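You operate a simulated robot arm through the tools that you are given. There is no shell and no other tool. Be economical: measure what you need, move in short steps, check, and stop when the job is done.

Carry out the task below with a simulated two-armed robot. There is one attempt and no reset: what you move stays moved.

Task
Fetch the depth gauge with red knob and set it on the top of the measuring bench. Put the yellow peg on the shelf of the microscope bench. Switch the suction switch on. Fetch the brown pad and set it on the top of the white bench. Take the sandbag on the top of the packing table and put it away on the middle shelf of the bag rack. Put the red peg on the top of the packing table away on the top shelf of the bag rack. Any order will do. Set down upright: depth gauge with red knob, brown pad.

The check looks at the end state, three seconds after you hand in, the way a careful person would. Anything else that was tipped, shoved, dropped, spilled or broken makes it a failure.

Robot
Two 7-joint arms with two-finger parallel grippers on one trunk, on a base that drives. Base frame: it is fixed to the floor where the robot stands at the start and does not move with it; the origin is under the middle of the robot, x ahead of it, y to its left, z up. Lengths are in mm, angles in rad, forces in N, time in s.
The left shoulder is at the start at [50, 165, 1155], the right one opposite. With the tool pointing down near the work surface each hand reaches from about 160 to 680 mm from the robot's upright axis, wherever it stands, measured 20 degrees to its own side. Places, roughly: brown pad (8x5x7 cm) [-4200, -900, 900]; depth gauge with red knob [500, 0, 1000]; middle shelf of the bag rack [600, 0, 600]; red peg [-5500, 2250, 750]; sandbag (19x12x8 cm) [-5200, 2200, 800]; shelf of the microscope bench [-3400, -300, 400]; suction switch [-3000, -300, 800]; top of the measuring bench [-600, 2300, 900]; top of the white bench [-5200, -5300, 900]; top shelf of the bag rack [600, 0, 1000]; yellow peg [750, -250, 1000]. Payload 3.91 kg a hand.
The TCP of each hand is the grasp point between the finger pads, 30 mm short of the fingertips. In the tool frame z runs along the fingers and y along their closing line. The gripper opens to 110 mm. The fingers are 20 mm wide and 10 mm thick; the gripper's body (48 by 112 mm) begins 55 mm behind the TCP.
Orientation is told as [roll, pitch, yaw] about the base's x, y, z axes, in that order, counted from this pose: with the fingers straight down and closing along the base's y, the tool's x points along the base's -x, its y along +y and its z along -z.

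Tools
- The arms move only by the tool apply_moves. It takes "left_moves", "right_moves" or both (then of equal length, played together; a hand with none holds still); each is text: rows parted by semicolons, each of 7 numbers parted by spaces: the shift along the tool's x, y, z in units of 400 mm (1.0 is 400 mm), then the turn, a rotation vector about the tool's x, y, z in units of 60 degrees (1.0 is 60 degrees), then the finger opening in cm, from 0 to 11. In form: tx ty tz wx wy wz fingers; .... A call has 1 to 20 rows; each row is the pose to reach, as a shift and turn from the pose commanded when the call began, along the tool's axes at that moment. A call with a number of a shift or a turn outside -1 to 1 is refused whole. Rows are played at 5 a second. More than 50 mm and 0.15 rad between two rows, or a gripper value outside its range, and nothing of the call is played. A pose out of reach is approached as far as the arm can. The call stops where the force on the tool passes 40 N (or 10 N more than at its start, if that is more) or the arm is blocked; 0.2 s more then pass. Each finger travels about 45 mm/s and halts on what it meets, pressing with about 44 N; the grip force reading is that of the motor and also rises with nothing between the fingers. The clock runs only during rows and for 0.2 s after the last one: add rows that repeat a pose to give the fingers time. The reply holds the time, the measured pose of the TCP, the force on the tool along the base axes, the opening and the grip force, in the units named above and with some noise, with the torque about the TCP (base axes, N m) and any sound that the robot's microphone picked up.
- Cameras (640 x 400 px; columns grow to the right, rows downward): "scene" is now at [120.1, -0.5, 1334.8]; the picture's right is [-0.02, -1.00, 0.00], its down [-0.47, 0.01, -0.88] and it looks along [0.88, -0.02, -0.47] (base axes); focal length 214 px, centre (320, 200). "left" rides on the left gripper at [73, -17, -103] in its tool frame; the picture's right is [0.23, 0.97, 0.00], its down [-0.76, 0.18, -0.62] and it looks along [-0.61, 0.14, 0.78] (tool axes); focal length 222 px, centre (320, 200). "right" rides on the right gripper at [72, 17, -103] in its tool frame; the picture's right is [-0.23, 0.97, 0.00], its down [-0.76, -0.18, -0.62] and it looks along [-0.61, -0.14, 0.78] (tool axes); focal length 222 px, centre (320, 200).
- get_image(camera): a new picture of that camera. No time passes.
- raise_lower(by): slides the trunk up (or, below 0, down) by that many mm; the arms and the scene camera ride with it, the base frame stays. It gives what a move gives, with no picture.
- steer(legs): drives the robot by 1 to 6 legs, each [ahead, left, turn to the left] in mm, mm and rad, along the robot's own axes; the way and the turn of a leg run together, so that a leg with both is an arc; at most 1500 mm and 3.142 rad a leg. The arms and the cameras ride along, it lands a little off, and it stops where it bumps. It gives what a move gives.
- head_to(pan, tilt): turns the head with the scene camera to pan (to the left, within 1.396 rad either way) and tilt (down, from -0.506 to 1.204), counted from straight ahead of the robot. It gives what a move gives.
- probe_pixels(camera, pixels): for up to 12 pixels [column, row] of the newest picture of that camera ("zoom" is the newest enlarged one), the place [x, y, z] in the base frame of the surface seen there, good to about 2 mm. No time passes.
- enlarge(camera, box): a new picture of the part [left, top, right, bottom] of that camera's present view, enlarged. No time passes.
- close_job(): hands the job in; it is judged then, once.

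Go step by step. Measure first, check grasps and placings, and put right what went wrong. The budget is 117 turns and 106 pictures, counting those below and the enlarged ones. Unless the task says otherwise, let go and move clear before handing in, and close with one line.

The tools are called after "Emit:" by a JSON object that holds its "fn" and its "kwargs". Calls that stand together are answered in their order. apply_moves: Moves the arms, as the interface text tells. Its arguments: {"type":"object","properties":{"left_moves":{"type":"string"},"right_moves":{"type":"string"}},"required":[]} The other tools are called the same way: raise_lower (by) slides the trunk up or down; steer (legs) drives the base; head_to (pan, tilt) turns the head that bears the scene camera; get_image (camera) takes a picture; probe_pixels (camera, pixels) gives the place of the surface under pixels of a picture; enlarge (camera, box) takes an enlarged picture of a part of a camera's view; close_job () hands the job in.

At the start:

```text
clock: 0.0
left_ee_pos: [453.6, 160.4, 1217.0]
left_ee_rot: [0.001, 0.0, 0.0]
left_contact_force: [0.2, -0.2, 0.8]
left_wrist_torque: [-0.01, 0.01, 0.01]
left_opening: 110.0
left_grasp_force: 0.0
right_ee_pos: [311.9, -163.5, 1207.5]
right_ee_rot: [0.001, 0.0, -0.002]
right_contact_force: [0.0, -0.8, -0.4]
right_wrist_torque: [0.04, 0.0, 0.02]
right_opening: 110.0
right_grasp_force: 0.1
trunk travel left (down, up): [-375.0, 128.0]
robot x, y, heading: [-1.4, -2.7, -0.003]
head pan, tilt: [-0.023, 0.485]
```

scene: 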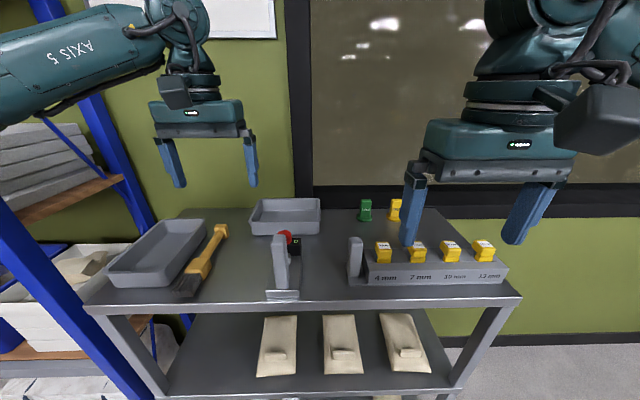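
right: 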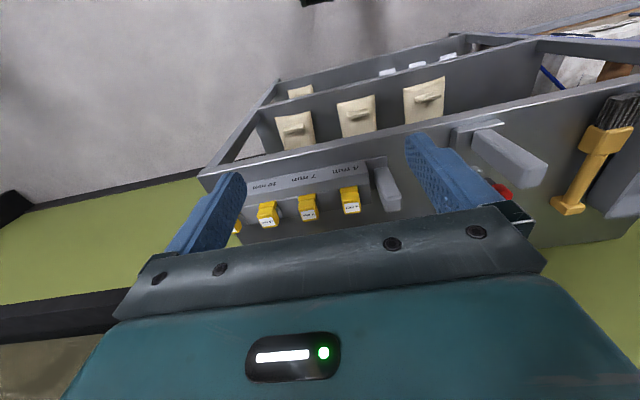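
left: 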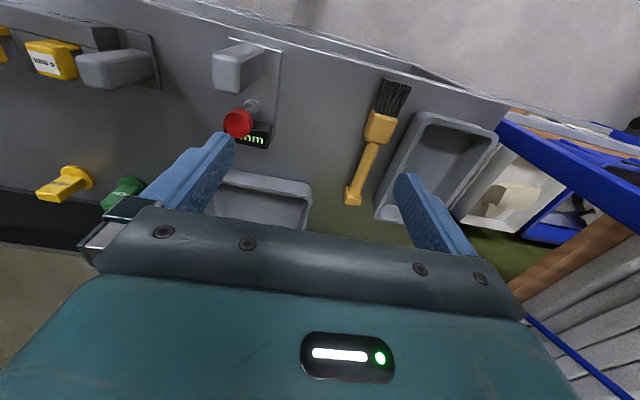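

The start pictures show the gauge (red knob near scene 287,240) and a yellow peg near (395,208), on the rack top. I look closer.

Emit:
{"fn": "enlarge", "kwargs": {"camera": "scene", "box": [220, 180, 540, 380]}}

Emit:
{"fn": "enlarge", "kwargs": {"camera": "left", "box": [0, 0, 320, 220]}}

Emit:
{"fn": "probe_pixels", "kwargs": {"camera": "scene", "pixels": [[287, 235], [280, 262], [395, 203], [395, 215], [366, 210], [296, 246], [283, 295], [330, 270], [356, 250], [340, 360], [285, 203], [335, 320]]}}

```text
2.00 times, centred on (380, 280) of scene
```

zoom: 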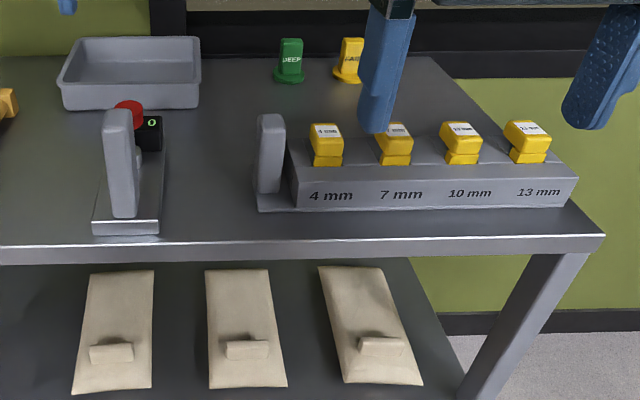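

```text
1.82 times, centred on (160, 110) of left
```

zoom: 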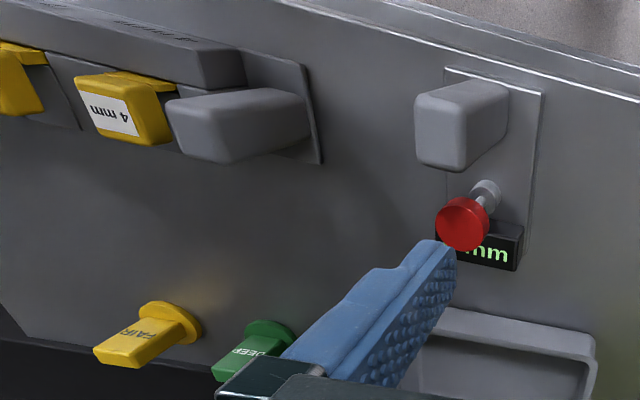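

```text
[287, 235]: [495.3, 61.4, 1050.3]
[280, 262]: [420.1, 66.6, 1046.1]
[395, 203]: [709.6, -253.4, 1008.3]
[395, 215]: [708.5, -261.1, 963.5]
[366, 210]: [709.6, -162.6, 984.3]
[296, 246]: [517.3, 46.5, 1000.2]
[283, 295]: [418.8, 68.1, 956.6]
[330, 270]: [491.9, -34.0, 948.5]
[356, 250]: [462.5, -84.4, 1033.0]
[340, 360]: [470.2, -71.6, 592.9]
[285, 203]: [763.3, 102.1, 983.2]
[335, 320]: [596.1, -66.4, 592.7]
```

The yellow peg (FAIR) is near (709,-255) and the gauge has a grey handle near (430,67). I measure them from the left camera.

Emit:
{"fn": "probe_pixels", "kwargs": {"camera": "left", "pixels": [[218, 65], [240, 52], [228, 84], [252, 55], [230, 48], [238, 122], [262, 135], [272, 55], [62, 185], [80, 172], [48, 190], [252, 72]]}}

Emit:
{"fn": "enlarge", "kwargs": {"camera": "scene", "box": [250, 190, 410, 310]}}

```text
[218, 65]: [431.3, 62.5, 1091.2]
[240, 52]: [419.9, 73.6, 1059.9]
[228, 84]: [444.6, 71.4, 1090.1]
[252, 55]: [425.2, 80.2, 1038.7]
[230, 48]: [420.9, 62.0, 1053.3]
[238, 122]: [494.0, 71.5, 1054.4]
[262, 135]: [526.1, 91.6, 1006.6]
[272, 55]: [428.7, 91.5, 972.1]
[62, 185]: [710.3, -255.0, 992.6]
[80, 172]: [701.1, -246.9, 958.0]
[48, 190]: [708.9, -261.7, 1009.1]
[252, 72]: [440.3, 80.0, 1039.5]
```

```text
3.33 times, centred on (330, 250) of scene
```

zoom: 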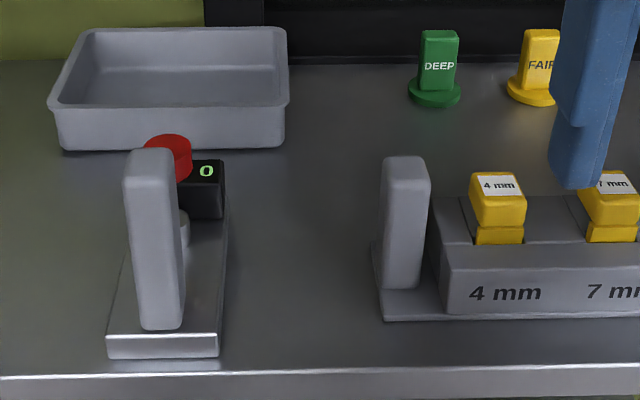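

The handle spans about x 420–450, y 59–82, with its top at 1091. I move the left hand above it.

Emit:
{"fn": "apply_moves", "kwargs": {"left_moves": "0.02 -0.11 0.02 0 0 0 9; 0.0465 -0.2235 0.1 0 0 0 9; 0.0465 -0.2235 0.2 0 0 0 9; 0.0465 -0.2235 0.2 0 0 0 9"}}

Emit:
{"fn": "get_image", "kwargs": {"camera": "left"}}

Emit:
{"fn": "get_image", "kwargs": {"camera": "scene"}}

```text
refused: row 2 steps farther than a row can; nothing moved
```

```text
99 pictures are left
```

left: 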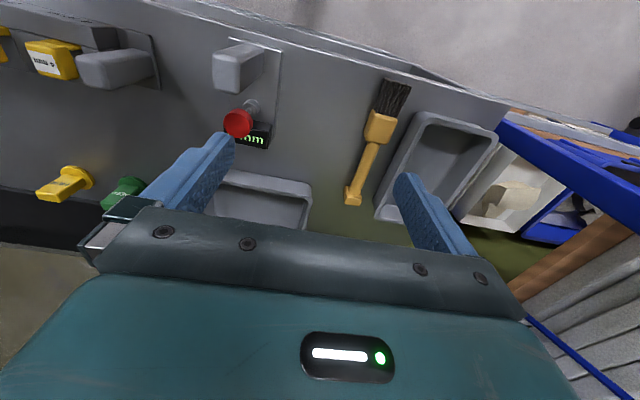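

```text
98 pictures are left
```

scene: 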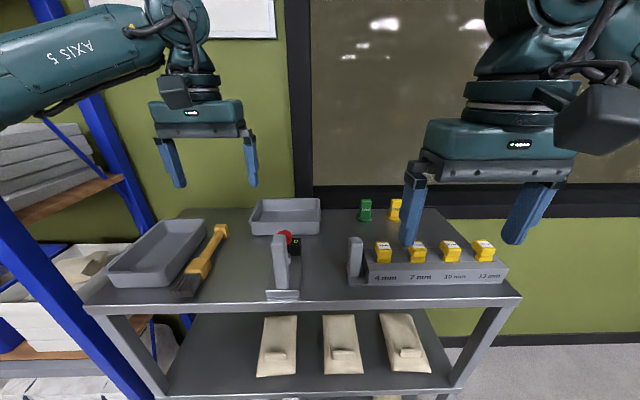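

The call was refused for a too-long step and nothing moved. I redo it with shorter steps.

Emit:
{"fn": "apply_moves", "kwargs": {"left_moves": "0.02 -0.1 0.0 0 0 0 9; 0.0465 -0.19 0.04 0 0 0 9; 0.0465 -0.2235 0.12 0 0 0 9; 0.0465 -0.2235 0.2 0 0 0 9; 0.0465 -0.2235 0.2 0 0 0 9"}}

Emit:
{"fn": "get_image", "kwargs": {"camera": "left"}}

```text
clock: 1.2
left_ee_pos: [433.2, 69.8, 1137.3]
left_ee_rot: [0.001, 0.0, 0.002]
left_contact_force: [1.1, 0.8, 0.2]
left_wrist_torque: [0.0, 0.02, 0.02]
left_opening: 90.0
left_grasp_force: 0.1
right_ee_pos: [311.6, -164.7, 1207.0]
right_ee_rot: [0.0, -0.001, 0.001]
right_contact_force: [0.6, -0.7, 0.7]
right_wrist_torque: [0.02, 0.0, -0.02]
right_opening: 110.2
right_grasp_force: 0.2
trunk travel left (down, up): [-375.0, 128.0]
robot x, y, heading: [-1.9, -3.1, -0.001]
head pan, tilt: [-0.023, 0.485]
```

```text
97 pictures are left
```

left: 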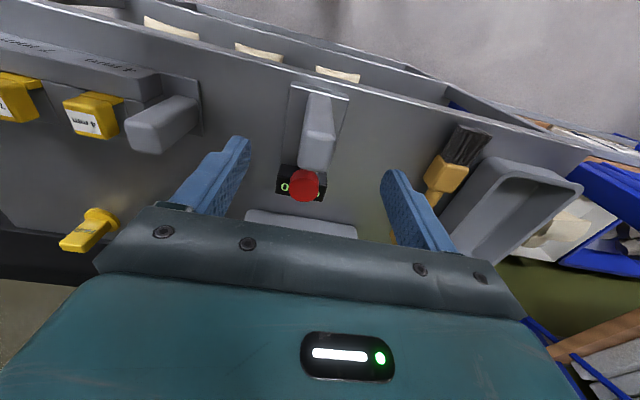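

The handle top now shows around (318,145), between the fingers. I probe it.

Emit:
{"fn": "enlarge", "kwargs": {"camera": "left", "box": [220, 70, 420, 220]}}

Emit:
{"fn": "probe_pixels", "kwargs": {"camera": "left", "pixels": [[305, 135], [330, 138], [304, 160], [326, 164], [318, 100], [290, 90], [345, 102], [298, 187], [280, 180], [323, 197], [315, 150]]}}

```text
2.67 times, centred on (320, 145) of left
```

zoom: 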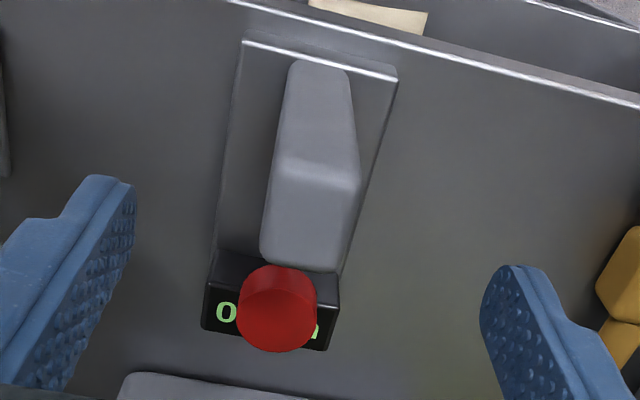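

```text
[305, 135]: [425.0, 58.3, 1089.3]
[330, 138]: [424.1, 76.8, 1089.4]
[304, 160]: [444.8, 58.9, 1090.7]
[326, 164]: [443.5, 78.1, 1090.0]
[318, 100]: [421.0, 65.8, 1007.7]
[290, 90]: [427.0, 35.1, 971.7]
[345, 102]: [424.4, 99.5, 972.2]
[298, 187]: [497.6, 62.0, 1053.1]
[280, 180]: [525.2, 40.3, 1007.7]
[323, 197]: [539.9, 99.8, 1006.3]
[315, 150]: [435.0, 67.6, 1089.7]
```

The handle centre is at about (437,68), and the plate top is at 972. I go down and close.

Emit:
{"fn": "apply_moves", "kwargs": {"left_moves": "-0.01 -0.005 0.11 0 0 0 9; -0.01 -0.005 0.215 0 0 0 9; -0.01 -0.005 0.215 0 0 0 6; -0.01 -0.005 0.215 0 0 0 3; -0.01 -0.005 0.215 0 0 0 1; -0.01 -0.005 0.215 0 0 0 0; -0.01 -0.005 0.215 0 0 0 0; -0.01 -0.005 0.215 0 0 0 0; -0.01 -0.005 0.215 0 0 0 0"}}

Emit:
{"fn": "get_image", "kwargs": {"camera": "left"}}

```text
clock: 3.2
left_ee_pos: [437.4, 68.6, 1052.4]
left_ee_rot: [0.0, 0.001, -0.001]
left_contact_force: [0.4, -1.6, 0.8]
left_wrist_torque: [0.14, -0.16, -0.3]
left_opening: 26.2
left_grasp_force: 43.9
right_ee_pos: [311.3, -164.9, 1208.0]
right_ee_rot: [0.001, 0.001, 0.0]
right_contact_force: [-0.4, -0.4, -0.6]
right_wrist_torque: [0.02, -0.04, 0.0]
right_opening: 109.8
right_grasp_force: 0.1
trunk travel left (down, up): [-375.0, 128.0]
robot x, y, heading: [-4.6, 0.8, 0.004]
head pan, tilt: [-0.023, 0.485]
```

```text
95 pictures are left
```

left: 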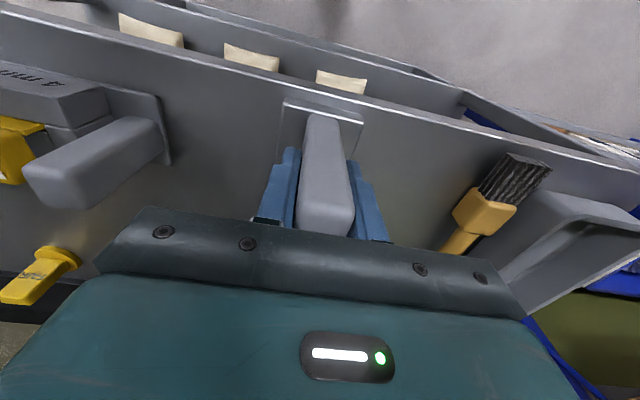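

Grip is firm (26 mm, 44 N). I lift a little and watch for tilt.

Emit:
{"fn": "apply_moves", "kwargs": {"left_moves": "0 0 -0.03 0 0 0 0; 0 0 -0.08 0 0 0 0; 0 0 -0.18 0 0 0 0; 0 0 -0.28 0 0 0 0; 0 0 -0.35 0 0 0 0"}}

Emit:
{"fn": "get_image", "kwargs": {"camera": "scene"}}

```text
clock: 4.4
left_ee_pos: [438.2, 71.0, 1192.6]
left_ee_rot: [-0.001, 0.003, 0.002]
left_contact_force: [-0.3, 0.2, -9.8]
left_wrist_torque: [0.0, 0.41, -0.01]
left_opening: 26.0
left_grasp_force: 44.2
right_ee_pos: [311.8, -164.8, 1208.0]
right_ee_rot: [-0.001, 0.0, 0.001]
right_contact_force: [0.0, 0.3, -0.1]
right_wrist_torque: [-0.02, -0.01, 0.02]
right_opening: 110.2
right_grasp_force: 0.2
trunk travel left (down, up): [-375.0, 128.0]
robot x, y, heading: [-1.1, -0.9, -0.001]
head pan, tilt: [-0.023, 0.485]
```

```text
94 pictures are left
```

scene: 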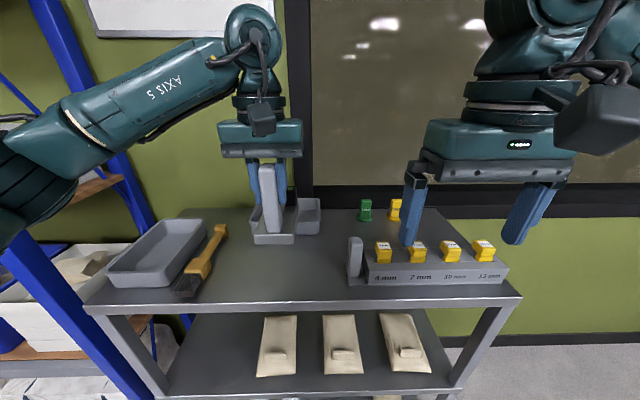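

The gauge hangs level. For the yellow peg I need to drive ahead about 110 mm, so I check the base clearance to the rack first.

Emit:
{"fn": "head_to", "kwargs": {"pan": 0, "tilt": 1.2}}

Emit:
{"fn": "get_image", "kwargs": {"camera": "scene"}}

```text
clock: 5.5
left_ee_pos: [438.8, 70.7, 1192.7]
left_ee_rot: [0.0, 0.0, 0.002]
left_contact_force: [0.3, 0.2, -9.4]
left_wrist_torque: [-0.02, 0.35, 0.01]
left_opening: 26.1
left_grasp_force: 44.0
right_ee_pos: [312.0, -164.7, 1207.4]
right_ee_rot: [0.0, 0.0, 0.0]
right_contact_force: [0.6, 0.2, -0.2]
right_wrist_torque: [-0.01, -0.01, 0.02]
right_opening: 110.1
right_grasp_force: 0.0
trunk travel left (down, up): [-375.0, 128.0]
robot x, y, heading: [1.6, 0.2, -0.003]
head pan, tilt: [0.0, 1.201]
```

```text
93 pictures are left
```

scene: 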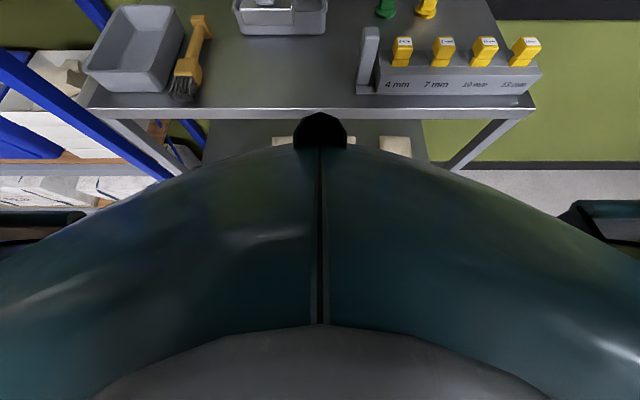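

Emit:
{"fn": "probe_pixels", "kwargs": {"camera": "scene", "pixels": [[320, 104], [320, 120], [320, 150], [250, 152], [400, 152], [320, 112], [270, 102], [430, 140], [320, 250], [180, 180]]}}

```text
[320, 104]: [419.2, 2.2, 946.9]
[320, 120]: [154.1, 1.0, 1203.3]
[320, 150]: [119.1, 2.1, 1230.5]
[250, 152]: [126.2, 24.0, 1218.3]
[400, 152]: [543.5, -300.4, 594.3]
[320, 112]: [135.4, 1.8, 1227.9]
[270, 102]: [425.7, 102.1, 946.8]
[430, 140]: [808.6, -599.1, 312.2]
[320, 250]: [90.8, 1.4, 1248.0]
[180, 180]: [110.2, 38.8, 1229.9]
```

The rack front edge is at x≈415 and the chest front at ≈155, so there is room. I drive ahead 95 mm.

Emit:
{"fn": "steer", "kwargs": {"legs": [[95, 0, 0]]}}

Emit:
{"fn": "head_to", "kwargs": {"pan": -0.3, "tilt": 0.5}}

Emit:
{"fn": "get_image", "kwargs": {"camera": "scene"}}

```text
clock: 6.6
left_ee_pos: [535.5, 71.2, 1192.1]
left_ee_rot: [-0.001, 0.001, 0.001]
left_contact_force: [-0.4, -0.5, -10.0]
left_wrist_torque: [-0.03, 0.39, 0.03]
left_opening: 25.9
left_grasp_force: 44.2
right_ee_pos: [408.6, -164.9, 1207.0]
right_ee_rot: [0.003, 0.002, -0.001]
right_contact_force: [0.8, 0.1, 0.4]
right_wrist_torque: [-0.01, -0.02, -0.03]
right_opening: 110.0
right_grasp_force: 0.1
trunk travel left (down, up): [-375.0, 128.0]
robot x, y, heading: [93.5, 4.8, 0.003]
head pan, tilt: [0.0, 1.201]
```

```text
clock: 7.7
left_ee_pos: [533.0, 71.1, 1192.0]
left_ee_rot: [0.002, 0.004, -0.001]
left_contact_force: [-0.3, -0.2, -9.4]
left_wrist_torque: [-0.01, 0.4, 0.02]
left_opening: 25.8
left_grasp_force: 44.2
right_ee_pos: [406.2, -164.2, 1207.5]
right_ee_rot: [0.001, 0.001, 0.0]
right_contact_force: [0.6, -0.3, 0.0]
right_wrist_torque: [0.0, 0.01, 0.02]
right_opening: 110.0
right_grasp_force: 0.0
trunk travel left (down, up): [-375.0, 128.0]
robot x, y, heading: [95.2, -0.4, 0.002]
head pan, tilt: [-0.3, 0.499]
```

```text
92 pictures are left
```

scene: 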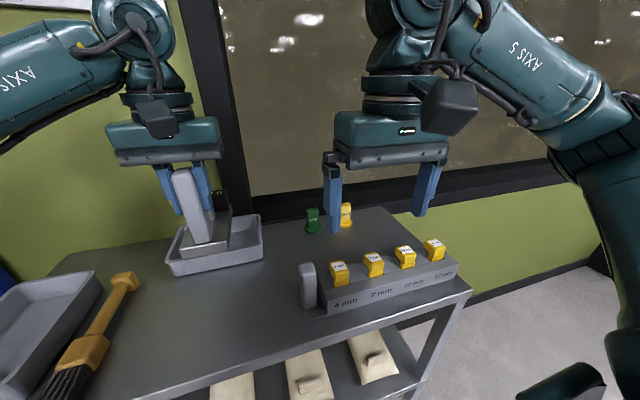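

Moved without a bump. I bring the right hand toward the peg and look with its camera.

Emit:
{"fn": "apply_moves", "kwargs": {"right_moves": "-0.1 -0.035 0.03 0 0 0 8; -0.2 -0.07 0.06 0 0 0 7; -0.3 -0.105 0.09 0 0 0 7; -0.4 -0.14 0.12 0 0 0 7; -0.5 -0.18 0.14 0 0 0 7; -0.6 -0.215 0.15 0 0 0 7; -0.6 -0.215 0.15 0 0 0 7"}}

Emit:
{"fn": "get_image", "kwargs": {"camera": "right"}}

```text
clock: 9.3
left_ee_pos: [534.0, 71.2, 1191.6]
left_ee_rot: [0.002, -0.002, -0.001]
left_contact_force: [0.0, -0.1, -8.4]
left_wrist_torque: [0.0, 0.42, -0.04]
left_opening: 26.0
left_grasp_force: 44.0
right_ee_pos: [647.8, -252.6, 1147.3]
right_ee_rot: [0.0, -0.001, 0.0]
right_contact_force: [0.7, -0.1, 0.0]
right_wrist_torque: [-0.01, -0.01, 0.0]
right_opening: 69.8
right_grasp_force: 0.0
trunk travel left (down, up): [-375.0, 128.0]
robot x, y, heading: [95.9, 0.5, -0.003]
head pan, tilt: [-0.3, 0.499]
```

```text
91 pictures are left
```

right: 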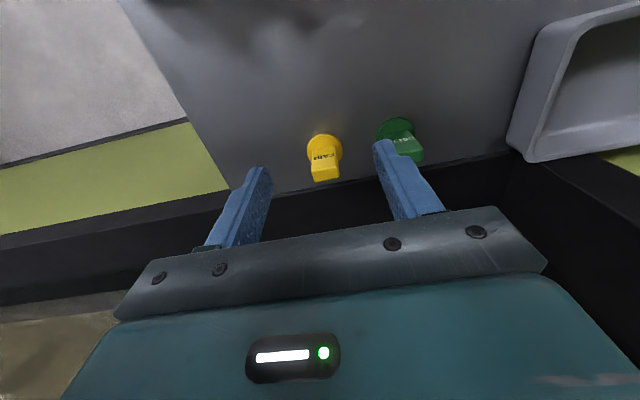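

Emit:
{"fn": "enlarge", "kwargs": {"camera": "right", "box": [270, 100, 450, 210]}}

Emit:
{"fn": "probe_pixels", "kwargs": {"camera": "right", "pixels": [[315, 175], [325, 175], [336, 173], [313, 160], [334, 157], [311, 143], [340, 148], [325, 137], [325, 180], [405, 148]]}}

```text
3.56 times, centred on (360, 155) of right
```

zoom: 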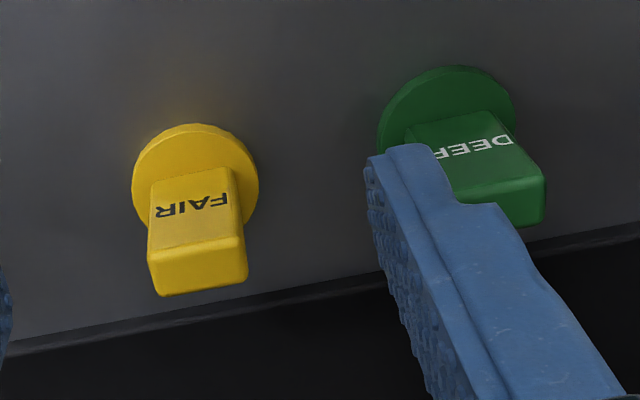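

```text
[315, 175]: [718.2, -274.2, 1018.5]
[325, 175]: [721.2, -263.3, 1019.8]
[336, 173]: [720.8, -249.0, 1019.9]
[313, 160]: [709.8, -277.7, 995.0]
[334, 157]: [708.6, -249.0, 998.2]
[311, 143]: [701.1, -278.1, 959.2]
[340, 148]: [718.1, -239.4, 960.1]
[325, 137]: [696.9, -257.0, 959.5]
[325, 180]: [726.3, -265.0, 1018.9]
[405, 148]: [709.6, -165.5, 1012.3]
```

Peg head centre is (718,-262), top 1020, about 32 mm wide. I go over, down and grip.

Emit:
{"fn": "apply_moves", "kwargs": {"right_moves": "-0.09 -0.0235 0 0 0 0 6.5; -0.175 -0.0235 0.05 0 0 0 6.5; -0.175 -0.0235 0.16 0 0 0 6.5; -0.175 -0.0235 0.27 0 0 0 6.5; -0.175 -0.0235 0.3675 0 0 0 6.5; -0.175 -0.0235 0.3675 0 0 0 6.5"}}

Emit:
{"fn": "get_image", "kwargs": {"camera": "right"}}

```text
clock: 10.7
left_ee_pos: [534.6, 71.4, 1191.1]
left_ee_rot: [0.0, 0.001, 0.0]
left_contact_force: [-0.4, 0.9, -9.6]
left_wrist_torque: [0.02, 0.39, 0.01]
left_opening: 25.7
left_grasp_force: 43.9
right_ee_pos: [718.0, -261.1, 998.7]
right_ee_rot: [0.0, -0.001, 0.0]
right_contact_force: [-0.3, -0.7, -0.5]
right_wrist_torque: [0.02, 0.02, 0.0]
right_opening: 65.0
right_grasp_force: 0.1
trunk travel left (down, up): [-375.0, 128.0]
robot x, y, heading: [93.8, -0.9, 0.002]
head pan, tilt: [-0.3, 0.499]
```

```text
89 pictures are left
```

right: 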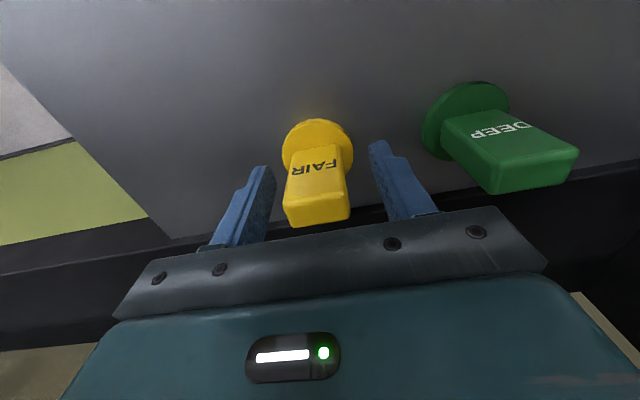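

The peg stands between the fingers. I close and lift.

Emit:
{"fn": "apply_moves", "kwargs": {"right_moves": "0 0 0 0 0 0 4; 0 0 0 0 0 0 2; 0 0 0 0 0 0 0; 0 0 0 0 0 0 0; 0 0 0 0 0 0 0; 0 0 0 0 0 0 0; 0 0 -0.06 0 0 0 0; 0 0 -0.16 0 0 0 0; 0 0 -0.27 0 0 0 0; 0 0 -0.38 0 0 0 0; 0.1 0.03 -0.42 0 0 0 0; 0.2 0.06 -0.46 0 0 0 0; 0.3 0.1 -0.5 0 0 0 0; 0.4 0.14 -0.5 0 0 0 0; 0.5 0.18 -0.5 0 0 0 0; 0.6 0.2 -0.5 0 0 0 0; 0.7 0.2 -0.5 0 0 0 0"}}

Emit:
{"fn": "get_image", "kwargs": {"camera": "right"}}

Emit:
{"fn": "get_image", "kwargs": {"camera": "scene"}}

```text
clock: 14.3
left_ee_pos: [535.2, 70.5, 1191.8]
left_ee_rot: [0.0, 0.0, 0.0]
left_contact_force: [-0.6, 0.0, -10.2]
left_wrist_torque: [-0.05, 0.39, -0.01]
left_opening: 26.0
left_grasp_force: 44.2
right_ee_pos: [435.2, -180.7, 1202.8]
right_ee_rot: [0.001, -0.001, -0.002]
right_contact_force: [-0.6, -0.5, -0.1]
right_wrist_torque: [0.03, -0.03, -0.02]
right_opening: 33.2
right_grasp_force: 44.4
trunk travel left (down, up): [-375.0, 128.0]
robot x, y, heading: [91.1, -2.1, -0.003]
head pan, tilt: [-0.3, 0.499]
```

```text
88 pictures are left
```

right: 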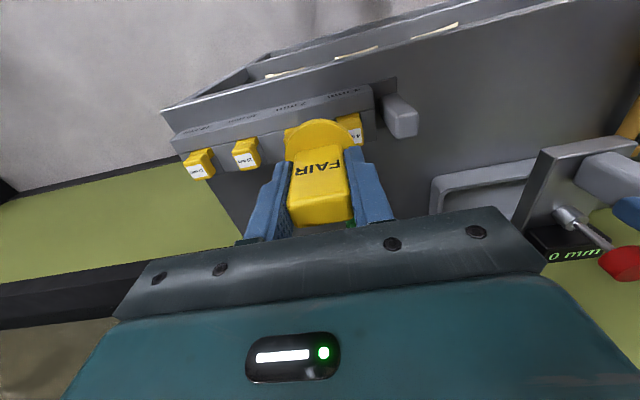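

```text
87 pictures are left
```

scene: 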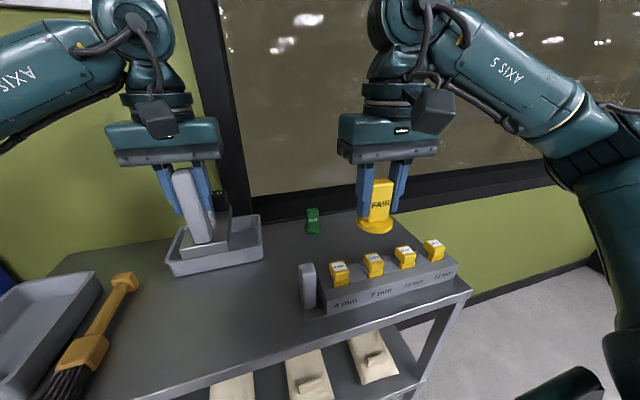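

Both items are held. I back away from the rack and turn left toward the measuring bench.

Emit:
{"fn": "steer", "kwargs": {"legs": [[-700, 0, 0], [0, 0, 1.571]]}}

Emit:
{"fn": "head_to", "kwargs": {"pan": 0, "tilt": 0.3}}

Emit:
{"fn": "get_image", "kwargs": {"camera": "scene"}}

```text
clock: 17.2
left_ee_pos: [19.7, 70.4, 1189.0]
left_ee_rot: [0.004, 0.008, -0.002]
left_contact_force: [0.8, -0.8, -9.8]
left_wrist_torque: [0.0, 0.43, 0.02]
left_opening: 25.8
left_grasp_force: 43.7
right_ee_pos: [-76.7, -180.2, 1201.2]
right_ee_rot: [0.0, 0.001, 0.002]
right_contact_force: [0.4, -0.2, -0.6]
right_wrist_torque: [0.0, 0.06, -0.02]
right_opening: 33.1
right_grasp_force: 44.2
trunk travel left (down, up): [-375.0, 128.0]
robot x, y, heading: [-420.2, 1.4, -0.003]
head pan, tilt: [-0.3, 0.499]
stopped in leg 1: the robot was blocked; the commanded pose is now the measured one
```

```text
clock: 18.0
left_ee_pos: [18.8, 71.1, 1191.6]
left_ee_rot: [0.001, 0.002, -0.004]
left_contact_force: [0.4, 0.3, -9.5]
left_wrist_torque: [-0.01, 0.42, -0.01]
left_opening: 26.1
left_grasp_force: 43.9
right_ee_pos: [-78.6, -179.8, 1202.9]
right_ee_rot: [0.001, -0.002, 0.002]
right_contact_force: [0.2, 0.1, -1.1]
right_wrist_torque: [0.01, 0.01, 0.03]
right_opening: 33.0
right_grasp_force: 43.9
trunk travel left (down, up): [-375.0, 128.0]
robot x, y, heading: [-418.9, 7.6, 0.003]
head pan, tilt: [0.0, 0.3]
```

```text
86 pictures are left
```

scene: 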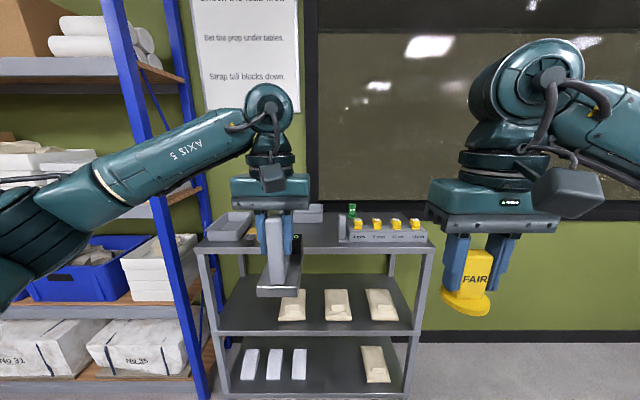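

I bumped something behind at x≈-420. I move ahead a little and look around on both sides.

Emit:
{"fn": "steer", "kwargs": {"legs": [[80, 0, 0]]}}

Emit:
{"fn": "head_to", "kwargs": {"pan": 1.39, "tilt": 0.45}}

Emit:
{"fn": "get_image", "kwargs": {"camera": "scene"}}

Emit:
{"fn": "head_to", "kwargs": {"pan": -1.39, "tilt": 0.45}}

Emit:
{"fn": "get_image", "kwargs": {"camera": "scene"}}

```text
clock: 19.1
left_ee_pos: [98.5, 71.0, 1190.7]
left_ee_rot: [0.001, 0.004, -0.003]
left_contact_force: [1.2, 0.2, -9.1]
left_wrist_torque: [0.01, 0.43, 0.03]
left_opening: 26.1
left_grasp_force: 44.1
right_ee_pos: [1.5, -179.1, 1202.4]
right_ee_rot: [-0.001, -0.001, 0.002]
right_contact_force: [0.8, 0.6, -0.3]
right_wrist_torque: [-0.01, 0.02, 0.02]
right_opening: 33.2
right_grasp_force: 44.4
trunk travel left (down, up): [-375.0, 128.0]
robot x, y, heading: [-343.4, -2.2, -0.003]
head pan, tilt: [0.0, 0.3]
```

```text
clock: 20.6
left_ee_pos: [97.3, 71.9, 1191.8]
left_ee_rot: [0.002, 0.004, -0.003]
left_contact_force: [0.0, -0.3, -9.0]
left_wrist_torque: [-0.02, 0.39, -0.01]
left_opening: 25.9
left_grasp_force: 44.0
right_ee_pos: [1.6, -181.2, 1203.9]
right_ee_rot: [0.001, -0.001, 0.003]
right_contact_force: [-0.4, -0.8, -1.0]
right_wrist_torque: [0.01, 0.02, 0.04]
right_opening: 32.7
right_grasp_force: 43.5
trunk travel left (down, up): [-375.0, 128.0]
robot x, y, heading: [-340.9, -2.4, -0.002]
head pan, tilt: [1.389, 0.45]
```

```text
85 pictures are left
```

scene: 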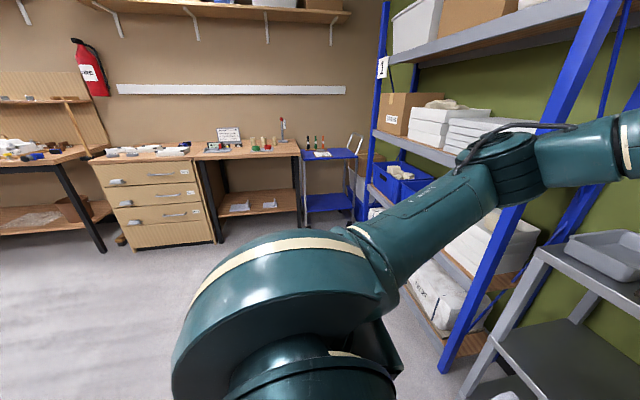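

```text
clock: 23.0
left_ee_pos: [98.2, 71.4, 1191.0]
left_ee_rot: [0.0, 0.003, -0.004]
left_contact_force: [0.2, -0.3, -9.7]
left_wrist_torque: [-0.01, 0.41, 0.02]
left_opening: 25.9
left_grasp_force: 43.5
right_ee_pos: [0.1, -179.2, 1202.7]
right_ee_rot: [0.001, -0.004, 0.001]
right_contact_force: [0.4, 0.1, -0.9]
right_wrist_torque: [-0.01, -0.04, 0.03]
right_opening: 33.4
right_grasp_force: 44.6
trunk travel left (down, up): [-375.0, 128.0]
robot x, y, heading: [-337.8, 0.3, -0.003]
head pan, tilt: [-1.389, 0.45]
```

```text
84 pictures are left
```

scene: 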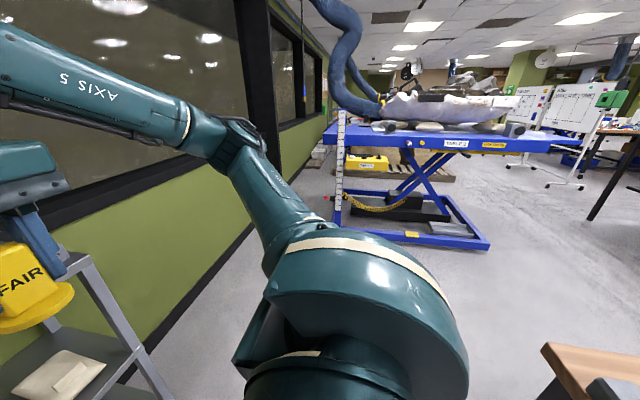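

Emit:
{"fn": "probe_pixels", "kwargs": {"camera": "scene", "pixels": [[550, 345], [600, 395], [635, 345], [545, 390]]}}

Emit:
{"fn": "steer", "kwargs": {"legs": [[0, 0, 1.571]]}}

Emit:
{"fn": "head_to", "kwargs": {"pan": 0, "tilt": 0.25}}

Emit:
{"fn": "get_image", "kwargs": {"camera": "scene"}}

```text
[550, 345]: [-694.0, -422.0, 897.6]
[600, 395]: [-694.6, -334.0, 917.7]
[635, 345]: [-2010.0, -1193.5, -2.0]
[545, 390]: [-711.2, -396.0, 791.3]
```

```text
clock: 27.3
left_ee_pos: [-417.0, 436.6, 1190.2]
left_ee_rot: [0.001, 0.002, 1.583]
left_contact_force: [-0.6, 0.8, -8.9]
left_wrist_torque: [-0.36, 0.01, 0.01]
left_opening: 26.0
left_grasp_force: 44.0
right_ee_pos: [-164.6, 345.3, 1202.4]
right_ee_rot: [0.0, -0.001, 1.587]
right_contact_force: [0.7, 0.9, 0.2]
right_wrist_torque: [0.01, 0.02, -0.03]
right_opening: 33.3
right_grasp_force: 44.0
trunk travel left (down, up): [-375.0, 128.0]
robot x, y, heading: [-339.4, 0.4, 1.582]
head pan, tilt: [-1.389, 0.45]
```

```text
clock: 28.8
left_ee_pos: [-417.7, 437.9, 1191.7]
left_ee_rot: [0.003, 0.003, 1.584]
left_contact_force: [0.0, -0.1, -9.2]
left_wrist_torque: [-0.44, 0.01, 0.01]
left_opening: 25.9
left_grasp_force: 44.2
right_ee_pos: [-165.3, 344.6, 1201.8]
right_ee_rot: [-0.001, -0.002, 1.587]
right_contact_force: [-0.2, 0.1, -0.5]
right_wrist_torque: [0.0, 0.04, 0.0]
right_opening: 33.4
right_grasp_force: 44.4
trunk travel left (down, up): [-375.0, 128.0]
robot x, y, heading: [-336.9, 0.6, 1.584]
head pan, tilt: [0.0, 0.25]
```

```text
83 pictures are left
```

scene: 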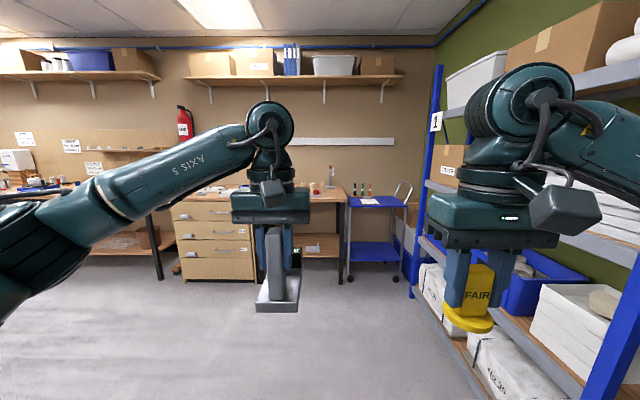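

The bench by the wall (columns 290–345, row 195) is the target area. I drive nearer and look.

Emit:
{"fn": "steer", "kwargs": {"legs": [[1050, 200, 0]]}}

Emit:
{"fn": "head_to", "kwargs": {"pan": 0, "tilt": 0.4}}

Emit:
{"fn": "get_image", "kwargs": {"camera": "scene"}}

```text
clock: 34.3
left_ee_pos: [-626.6, 1488.1, 1190.9]
left_ee_rot: [0.001, 0.005, 1.58]
left_contact_force: [-0.4, 0.3, -8.7]
left_wrist_torque: [-0.39, -0.02, -0.01]
left_opening: 26.0
left_grasp_force: 44.0
right_ee_pos: [-373.2, 1394.8, 1202.7]
right_ee_rot: [-0.001, -0.001, 1.582]
right_contact_force: [0.3, -0.3, -0.6]
right_wrist_torque: [0.0, -0.01, -0.03]
right_opening: 33.1
right_grasp_force: 43.5
trunk travel left (down, up): [-375.0, 128.0]
robot x, y, heading: [-552.3, 1052.4, 1.586]
head pan, tilt: [0.0, 0.25]
```

```text
clock: 35.0
left_ee_pos: [-627.0, 1487.8, 1192.0]
left_ee_rot: [0.002, 0.005, 1.58]
left_contact_force: [0.7, 0.0, -9.0]
left_wrist_torque: [-0.4, 0.04, 0.0]
left_opening: 26.2
left_grasp_force: 43.9
right_ee_pos: [-374.3, 1395.1, 1201.4]
right_ee_rot: [-0.001, 0.0, 1.582]
right_contact_force: [-0.4, -0.1, 0.1]
right_wrist_torque: [0.03, 0.01, -0.01]
right_opening: 33.3
right_grasp_force: 43.9
trunk travel left (down, up): [-375.0, 128.0]
robot x, y, heading: [-548.7, 1047.1, 1.582]
head pan, tilt: [0.0, 0.4]
```

```text
82 pictures are left
```

scene: 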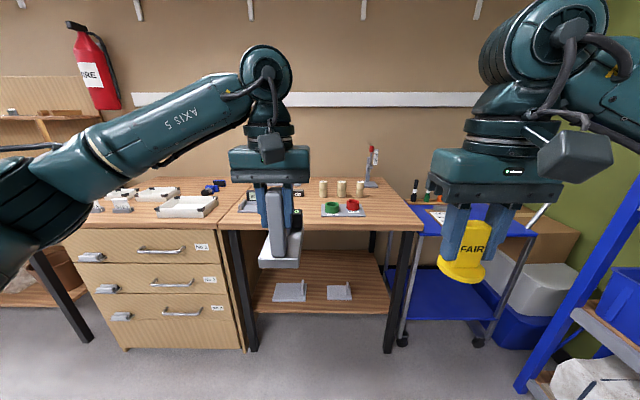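

Emit:
{"fn": "probe_pixels", "kwargs": {"camera": "scene", "pixels": [[235, 225], [320, 225], [410, 225], [320, 200], [390, 205], [330, 212], [355, 212], [370, 185], [323, 188], [395, 190], [320, 183], [245, 205]]}}

Emit:
{"fn": "enlarge", "kwargs": {"camera": "scene", "box": [220, 140, 440, 290]}}

```text
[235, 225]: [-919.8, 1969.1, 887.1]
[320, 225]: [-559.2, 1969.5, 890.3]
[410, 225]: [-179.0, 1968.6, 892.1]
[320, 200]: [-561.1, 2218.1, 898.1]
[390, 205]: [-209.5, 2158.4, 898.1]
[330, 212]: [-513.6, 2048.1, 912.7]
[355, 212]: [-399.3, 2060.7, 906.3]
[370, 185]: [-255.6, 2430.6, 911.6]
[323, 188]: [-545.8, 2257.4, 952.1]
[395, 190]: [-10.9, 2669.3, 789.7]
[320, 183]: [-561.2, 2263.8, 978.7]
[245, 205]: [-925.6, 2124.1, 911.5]
```

```text
2.67 times, centred on (330, 215) of scene
```

zoom: 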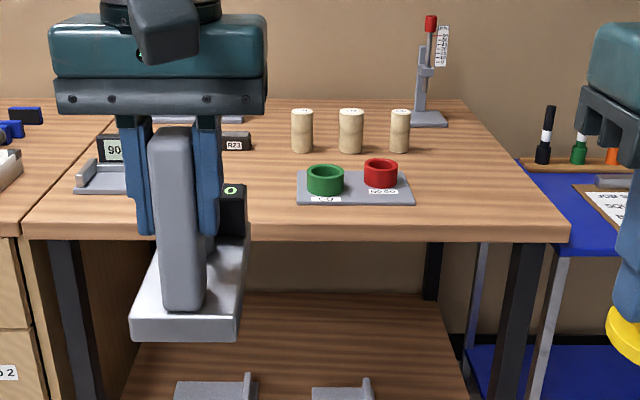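

Bench top is at z≈898, front edge y≈1968. I shift the gauge aside to see the free area behind it.

Emit:
{"fn": "apply_moves", "kwargs": {"left_moves": "0 0.1 0 0 0 0 0; 0 0.2 0 0 0 0 0; 0 0.3 0 0 0 0 0; 0 0.4 0 0 0 0 0; 0 0.5 0 0 0 0 0; 0 0.6 0 0 0 0 0"}}

Emit:
{"fn": "get_image", "kwargs": {"camera": "scene"}}

Emit:
{"fn": "enlarge", "kwargs": {"camera": "scene", "box": [200, 140, 420, 290]}}

```text
clock: 36.4
left_ee_pos: [-869.1, 1483.6, 1190.5]
left_ee_rot: [0.0, 0.004, 1.579]
left_contact_force: [-1.3, 0.0, -9.3]
left_wrist_torque: [-0.4, -0.02, 0.02]
left_opening: 25.7
left_grasp_force: 44.0
right_ee_pos: [-374.7, 1393.8, 1202.8]
right_ee_rot: [0.0, -0.002, 1.582]
right_contact_force: [0.7, -0.1, 0.0]
right_wrist_torque: [0.02, 0.0, -0.02]
right_opening: 32.9
right_grasp_force: 44.3
trunk travel left (down, up): [-375.0, 128.0]
robot x, y, heading: [-551.8, 1048.3, 1.585]
head pan, tilt: [0.0, 0.4]
```

```text
80 pictures are left
```

scene: 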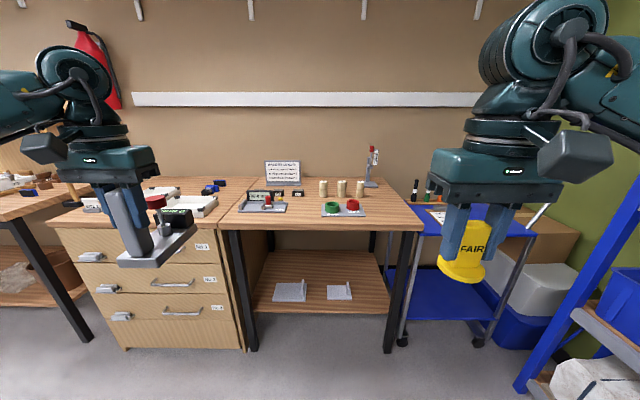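

```text
2.67 times, centred on (310, 215) of scene
```

zoom: 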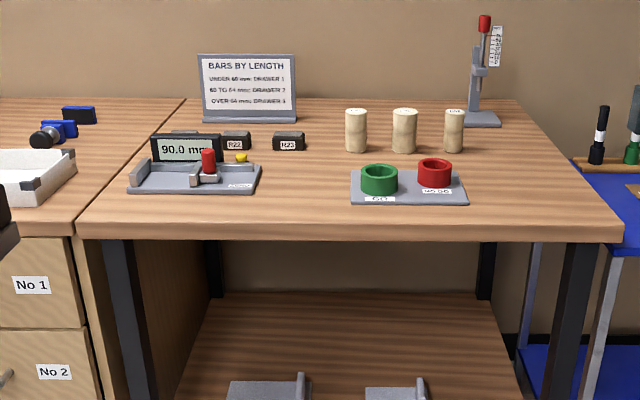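

Emit:
{"fn": "probe_pixels", "kwargs": {"camera": "zoom", "pixels": [[257, 188], [354, 200], [310, 215], [310, 170], [289, 150], [352, 150], [262, 168], [465, 200], [350, 173], [600, 215]]}}

```text
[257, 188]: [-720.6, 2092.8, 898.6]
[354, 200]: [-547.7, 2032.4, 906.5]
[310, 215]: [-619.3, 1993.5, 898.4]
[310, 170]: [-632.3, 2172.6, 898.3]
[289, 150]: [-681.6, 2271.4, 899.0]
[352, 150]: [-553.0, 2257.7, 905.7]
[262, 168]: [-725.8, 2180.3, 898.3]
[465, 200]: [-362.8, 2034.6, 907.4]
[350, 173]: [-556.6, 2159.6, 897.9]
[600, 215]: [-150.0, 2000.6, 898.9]
```

The gap between the caliper (x≤-720) and the ring plate (x≥-548) is free. I drive ahead 540 mm and bring the gauge back over x=-634.

Emit:
{"fn": "steer", "kwargs": {"legs": [[540, 0, 0]]}}

Emit:
{"fn": "apply_moves", "kwargs": {"left_moves": "0 -0.1 0 0 0 0 0; 0 -0.2 0 0 0 0 0; 0 -0.3 0 0 0 0 0; 0 -0.4 0 0 0 0 0; 0 -0.5 0 0 0 0 0; 0 -0.56 0 0 0 0 0;0 -0.56 0 0 0 0 0"}}

Emit:
{"fn": "head_to", "kwargs": {"pan": 0, "tilt": 0.7}}

Emit:
{"fn": "get_image", "kwargs": {"camera": "scene"}}

```text
clock: 39.6
left_ee_pos: [-878.0, 2026.3, 1192.1]
left_ee_rot: [0.002, 0.005, 1.584]
left_contact_force: [0.4, 0.9, -9.0]
left_wrist_torque: [-0.41, 0.01, 0.01]
left_opening: 26.2
left_grasp_force: 43.7
right_ee_pos: [-382.4, 1937.6, 1202.9]
right_ee_rot: [0.002, -0.002, 1.589]
right_contact_force: [0.8, 0.4, -1.0]
right_wrist_torque: [-0.01, -0.01, 0.0]
right_opening: 33.0
right_grasp_force: 43.9
trunk travel left (down, up): [-375.0, 128.0]
robot x, y, heading: [-555.0, 1596.8, 1.589]
head pan, tilt: [0.0, 0.4]
```

```text
clock: 41.2
left_ee_pos: [-653.1, 2026.8, 1192.2]
left_ee_rot: [0.001, 0.003, 1.584]
left_contact_force: [-0.7, -0.7, -9.1]
left_wrist_torque: [-0.38, 0.01, 0.02]
left_opening: 25.7
left_grasp_force: 44.1
right_ee_pos: [-383.3, 1938.3, 1202.3]
right_ee_rot: [0.001, -0.001, 1.589]
right_contact_force: [-0.2, -0.9, -1.0]
right_wrist_torque: [-0.01, -0.02, 0.0]
right_opening: 33.0
right_grasp_force: 44.1
trunk travel left (down, up): [-375.0, 128.0]
robot x, y, heading: [-555.8, 1594.7, 1.587]
head pan, tilt: [0.0, 0.4]
```

```text
clock: 42.0
left_ee_pos: [-653.6, 2026.3, 1191.9]
left_ee_rot: [0.002, 0.003, 1.585]
left_contact_force: [0.9, -0.1, -9.4]
left_wrist_torque: [-0.4, -0.01, 0.01]
left_opening: 25.8
left_grasp_force: 44.5
right_ee_pos: [-382.3, 1937.8, 1201.8]
right_ee_rot: [-0.001, -0.002, 1.59]
right_contact_force: [0.0, -0.1, -0.3]
right_wrist_torque: [-0.02, 0.04, -0.01]
right_opening: 33.0
right_grasp_force: 44.3
trunk travel left (down, up): [-375.0, 128.0]
robot x, y, heading: [-556.9, 1590.8, 1.583]
head pan, tilt: [0.0, 0.7]
```

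```text
78 pictures are left
```

scene: 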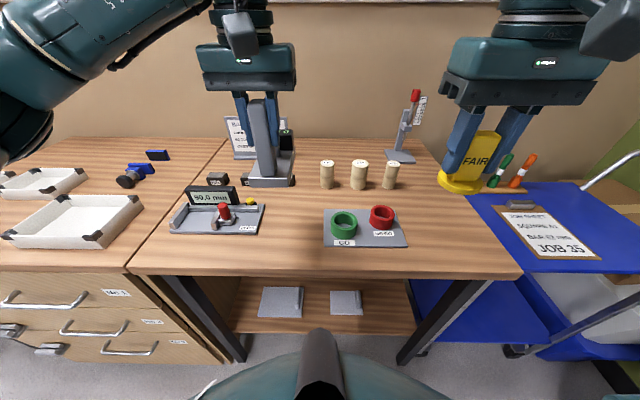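

The gap below is clear. I move 18 mm right and lower close to the table.

Emit:
{"fn": "apply_moves", "kwargs": {"left_moves": "0 -0.045 0.05 0 0 0 0; 0 -0.045 0.15 0 0 0 0; 0 -0.045 0.25 0 0 0 0; 0 -0.045 0.35 0 0 0 0; 0 -0.045 0.44 0 0 0 0; 0 -0.045 0.455 0 0 0 0; 0 -0.045 0.462 0 0 0 0; 0 -0.045 0.467 0 0 0 0; 0 -0.045 0.471 0 0 0 0"}}

Emit:
{"fn": "get_image", "kwargs": {"camera": "scene"}}

```text
clock: 44.0
left_ee_pos: [-636.0, 2027.9, 1004.1]
left_ee_rot: [0.001, 0.003, 1.583]
left_contact_force: [-0.8, -1.6, -5.5]
left_wrist_torque: [-0.12, -0.11, 0.0]
left_opening: 25.9
left_grasp_force: 43.8
right_ee_pos: [-383.9, 1938.5, 1202.4]
right_ee_rot: [0.0, -0.002, 1.588]
right_contact_force: [-0.2, -1.2, -0.8]
right_wrist_torque: [-0.01, 0.02, 0.02]
right_opening: 33.3
right_grasp_force: 43.6
trunk travel left (down, up): [-375.0, 128.0]
robot x, y, heading: [-556.7, 1595.3, 1.585]
head pan, tilt: [0.0, 0.7]
```

```text
77 pictures are left
```

scene: 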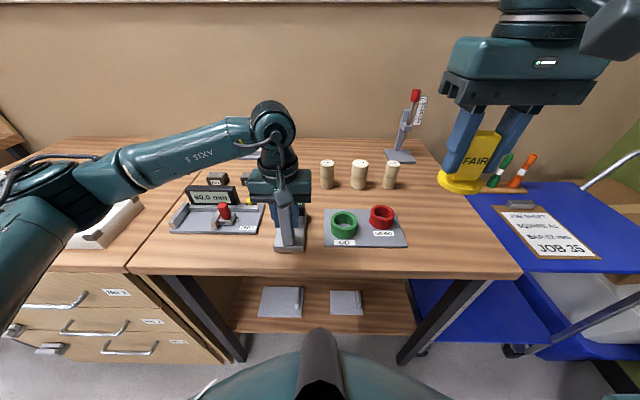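

The force drop shows it touches the table. I go 1 mm lower, open, and rise.

Emit:
{"fn": "apply_moves", "kwargs": {"left_moves": "0 0 0.003 0 0 0 0; 0 0 0.003 0 0 0 1.5; 0 0 0.003 0 0 0 3; 0 0 0.003 0 0 0 5; 0 0 0.003 0 0 0 6; 0 0 0.003 0 0 0 6; 0 0 -0.08 0 0 0 6; 0 0 -0.2 0 0 0 6; 0 0 -0.32 0 0 0 6; 0 0 -0.44 0 0 0 6; 0.1 0 -0.5 0 0 0 6; 0.2 0 -0.5 0 0 0 6"}}

Emit:
{"fn": "get_image", "kwargs": {"camera": "scene"}}

```text
clock: 46.6
left_ee_pos: [-634.7, 1946.3, 1206.0]
left_ee_rot: [0.002, 0.002, 1.584]
left_contact_force: [-0.7, -0.1, -0.4]
left_wrist_torque: [0.02, -0.03, -0.03]
left_opening: 59.6
left_grasp_force: 0.0
right_ee_pos: [-383.0, 1937.7, 1202.5]
right_ee_rot: [0.0, -0.002, 1.591]
right_contact_force: [0.2, -0.3, 0.1]
right_wrist_torque: [0.01, 0.02, 0.02]
right_opening: 33.5
right_grasp_force: 44.1
trunk travel left (down, up): [-375.0, 128.0]
robot x, y, heading: [-560.1, 1595.3, 1.59]
head pan, tilt: [0.0, 0.7]
```

```text
76 pictures are left
```

scene: 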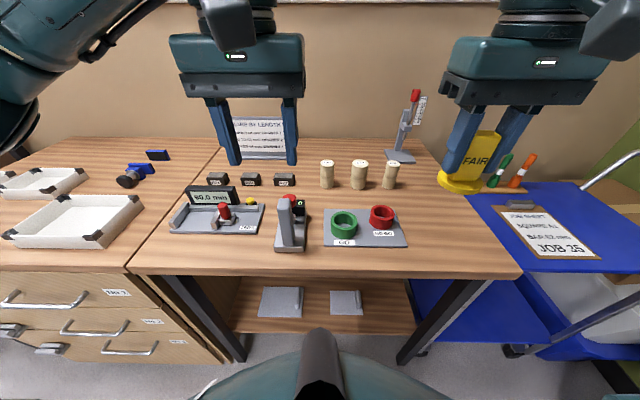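

The gauge stands upright on the bench. I back off, turn to face -x and look.

Emit:
{"fn": "steer", "kwargs": {"legs": [[-600, 0, 0], [0, 0, 1.55]]}}

Emit:
{"fn": "head_to", "kwargs": {"pan": 0.35, "tilt": 0.3}}

Emit:
{"fn": "get_image", "kwargs": {"camera": "scene"}}

```text
clock: 53.7
left_ee_pos: [-901.7, 930.4, 1205.1]
left_ee_rot: [0.002, 0.002, 3.13]
left_contact_force: [-0.3, 0.3, 1.1]
left_wrist_torque: [0.07, 0.02, 0.0]
left_opening: 60.3
left_grasp_force: 0.0
right_ee_pos: [-885.0, 1180.9, 1202.6]
right_ee_rot: [0.0, -0.003, 3.135]
right_contact_force: [0.3, 0.0, -0.5]
right_wrist_torque: [-0.04, -0.04, 0.0]
right_opening: 33.3
right_grasp_force: 44.0
trunk travel left (down, up): [-375.0, 128.0]
robot x, y, heading: [-545.7, 999.0, 3.134]
head pan, tilt: [0.0, 0.7]
```

```text
clock: 54.6
left_ee_pos: [-900.7, 930.3, 1204.0]
left_ee_rot: [0.002, 0.003, 3.13]
left_contact_force: [-0.1, 0.5, 0.1]
left_wrist_torque: [-0.01, -0.01, -0.01]
left_opening: 60.1
left_grasp_force: 0.1
right_ee_pos: [-884.2, 1181.8, 1202.0]
right_ee_rot: [0.0, -0.003, 3.134]
right_contact_force: [0.2, 0.2, -1.1]
right_wrist_torque: [-0.02, 0.01, 0.01]
right_opening: 33.2
right_grasp_force: 44.2
trunk travel left (down, up): [-375.0, 128.0]
robot x, y, heading: [-547.6, 996.8, 3.135]
head pan, tilt: [0.351, 0.3]
```

```text
75 pictures are left
```

scene: 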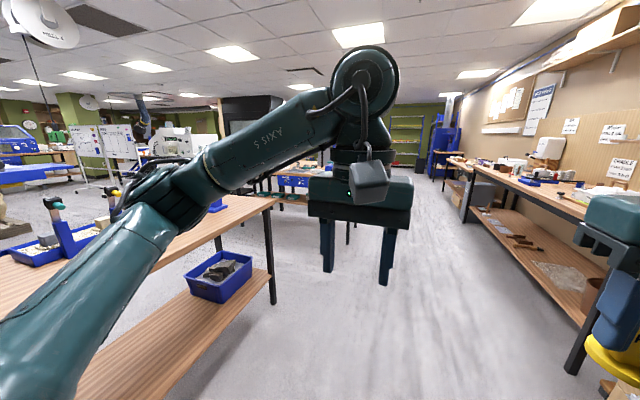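

Emit:
{"fn": "probe_pixels", "kwargs": {"camera": "scene", "pixels": [[272, 200], [180, 222], [300, 182], [345, 240], [420, 200], [470, 190], [440, 168], [420, 160], [555, 215], [10, 140]]}}

Emit:
{"fn": "enlarge", "kwargs": {"camera": "scene", "box": [200, 90, 480, 240]}}

```text
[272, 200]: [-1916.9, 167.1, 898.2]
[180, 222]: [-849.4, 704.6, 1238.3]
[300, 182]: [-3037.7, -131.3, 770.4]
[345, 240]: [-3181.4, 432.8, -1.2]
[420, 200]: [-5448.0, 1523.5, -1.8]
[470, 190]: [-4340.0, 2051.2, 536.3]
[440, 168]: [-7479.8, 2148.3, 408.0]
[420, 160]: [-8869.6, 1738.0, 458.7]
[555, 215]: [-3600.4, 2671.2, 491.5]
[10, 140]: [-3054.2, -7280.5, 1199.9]
```

```text
2.29 times, centred on (340, 165) of scene
```

zoom: 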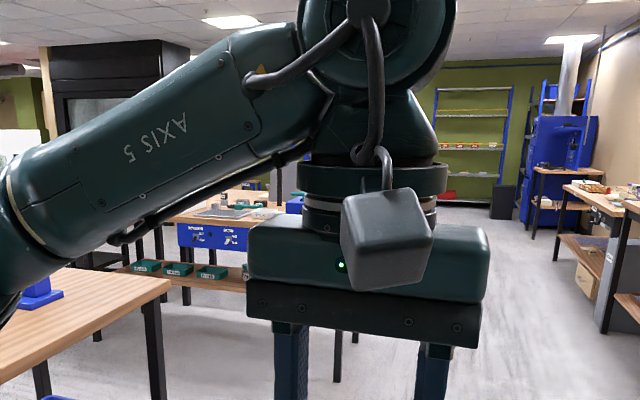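

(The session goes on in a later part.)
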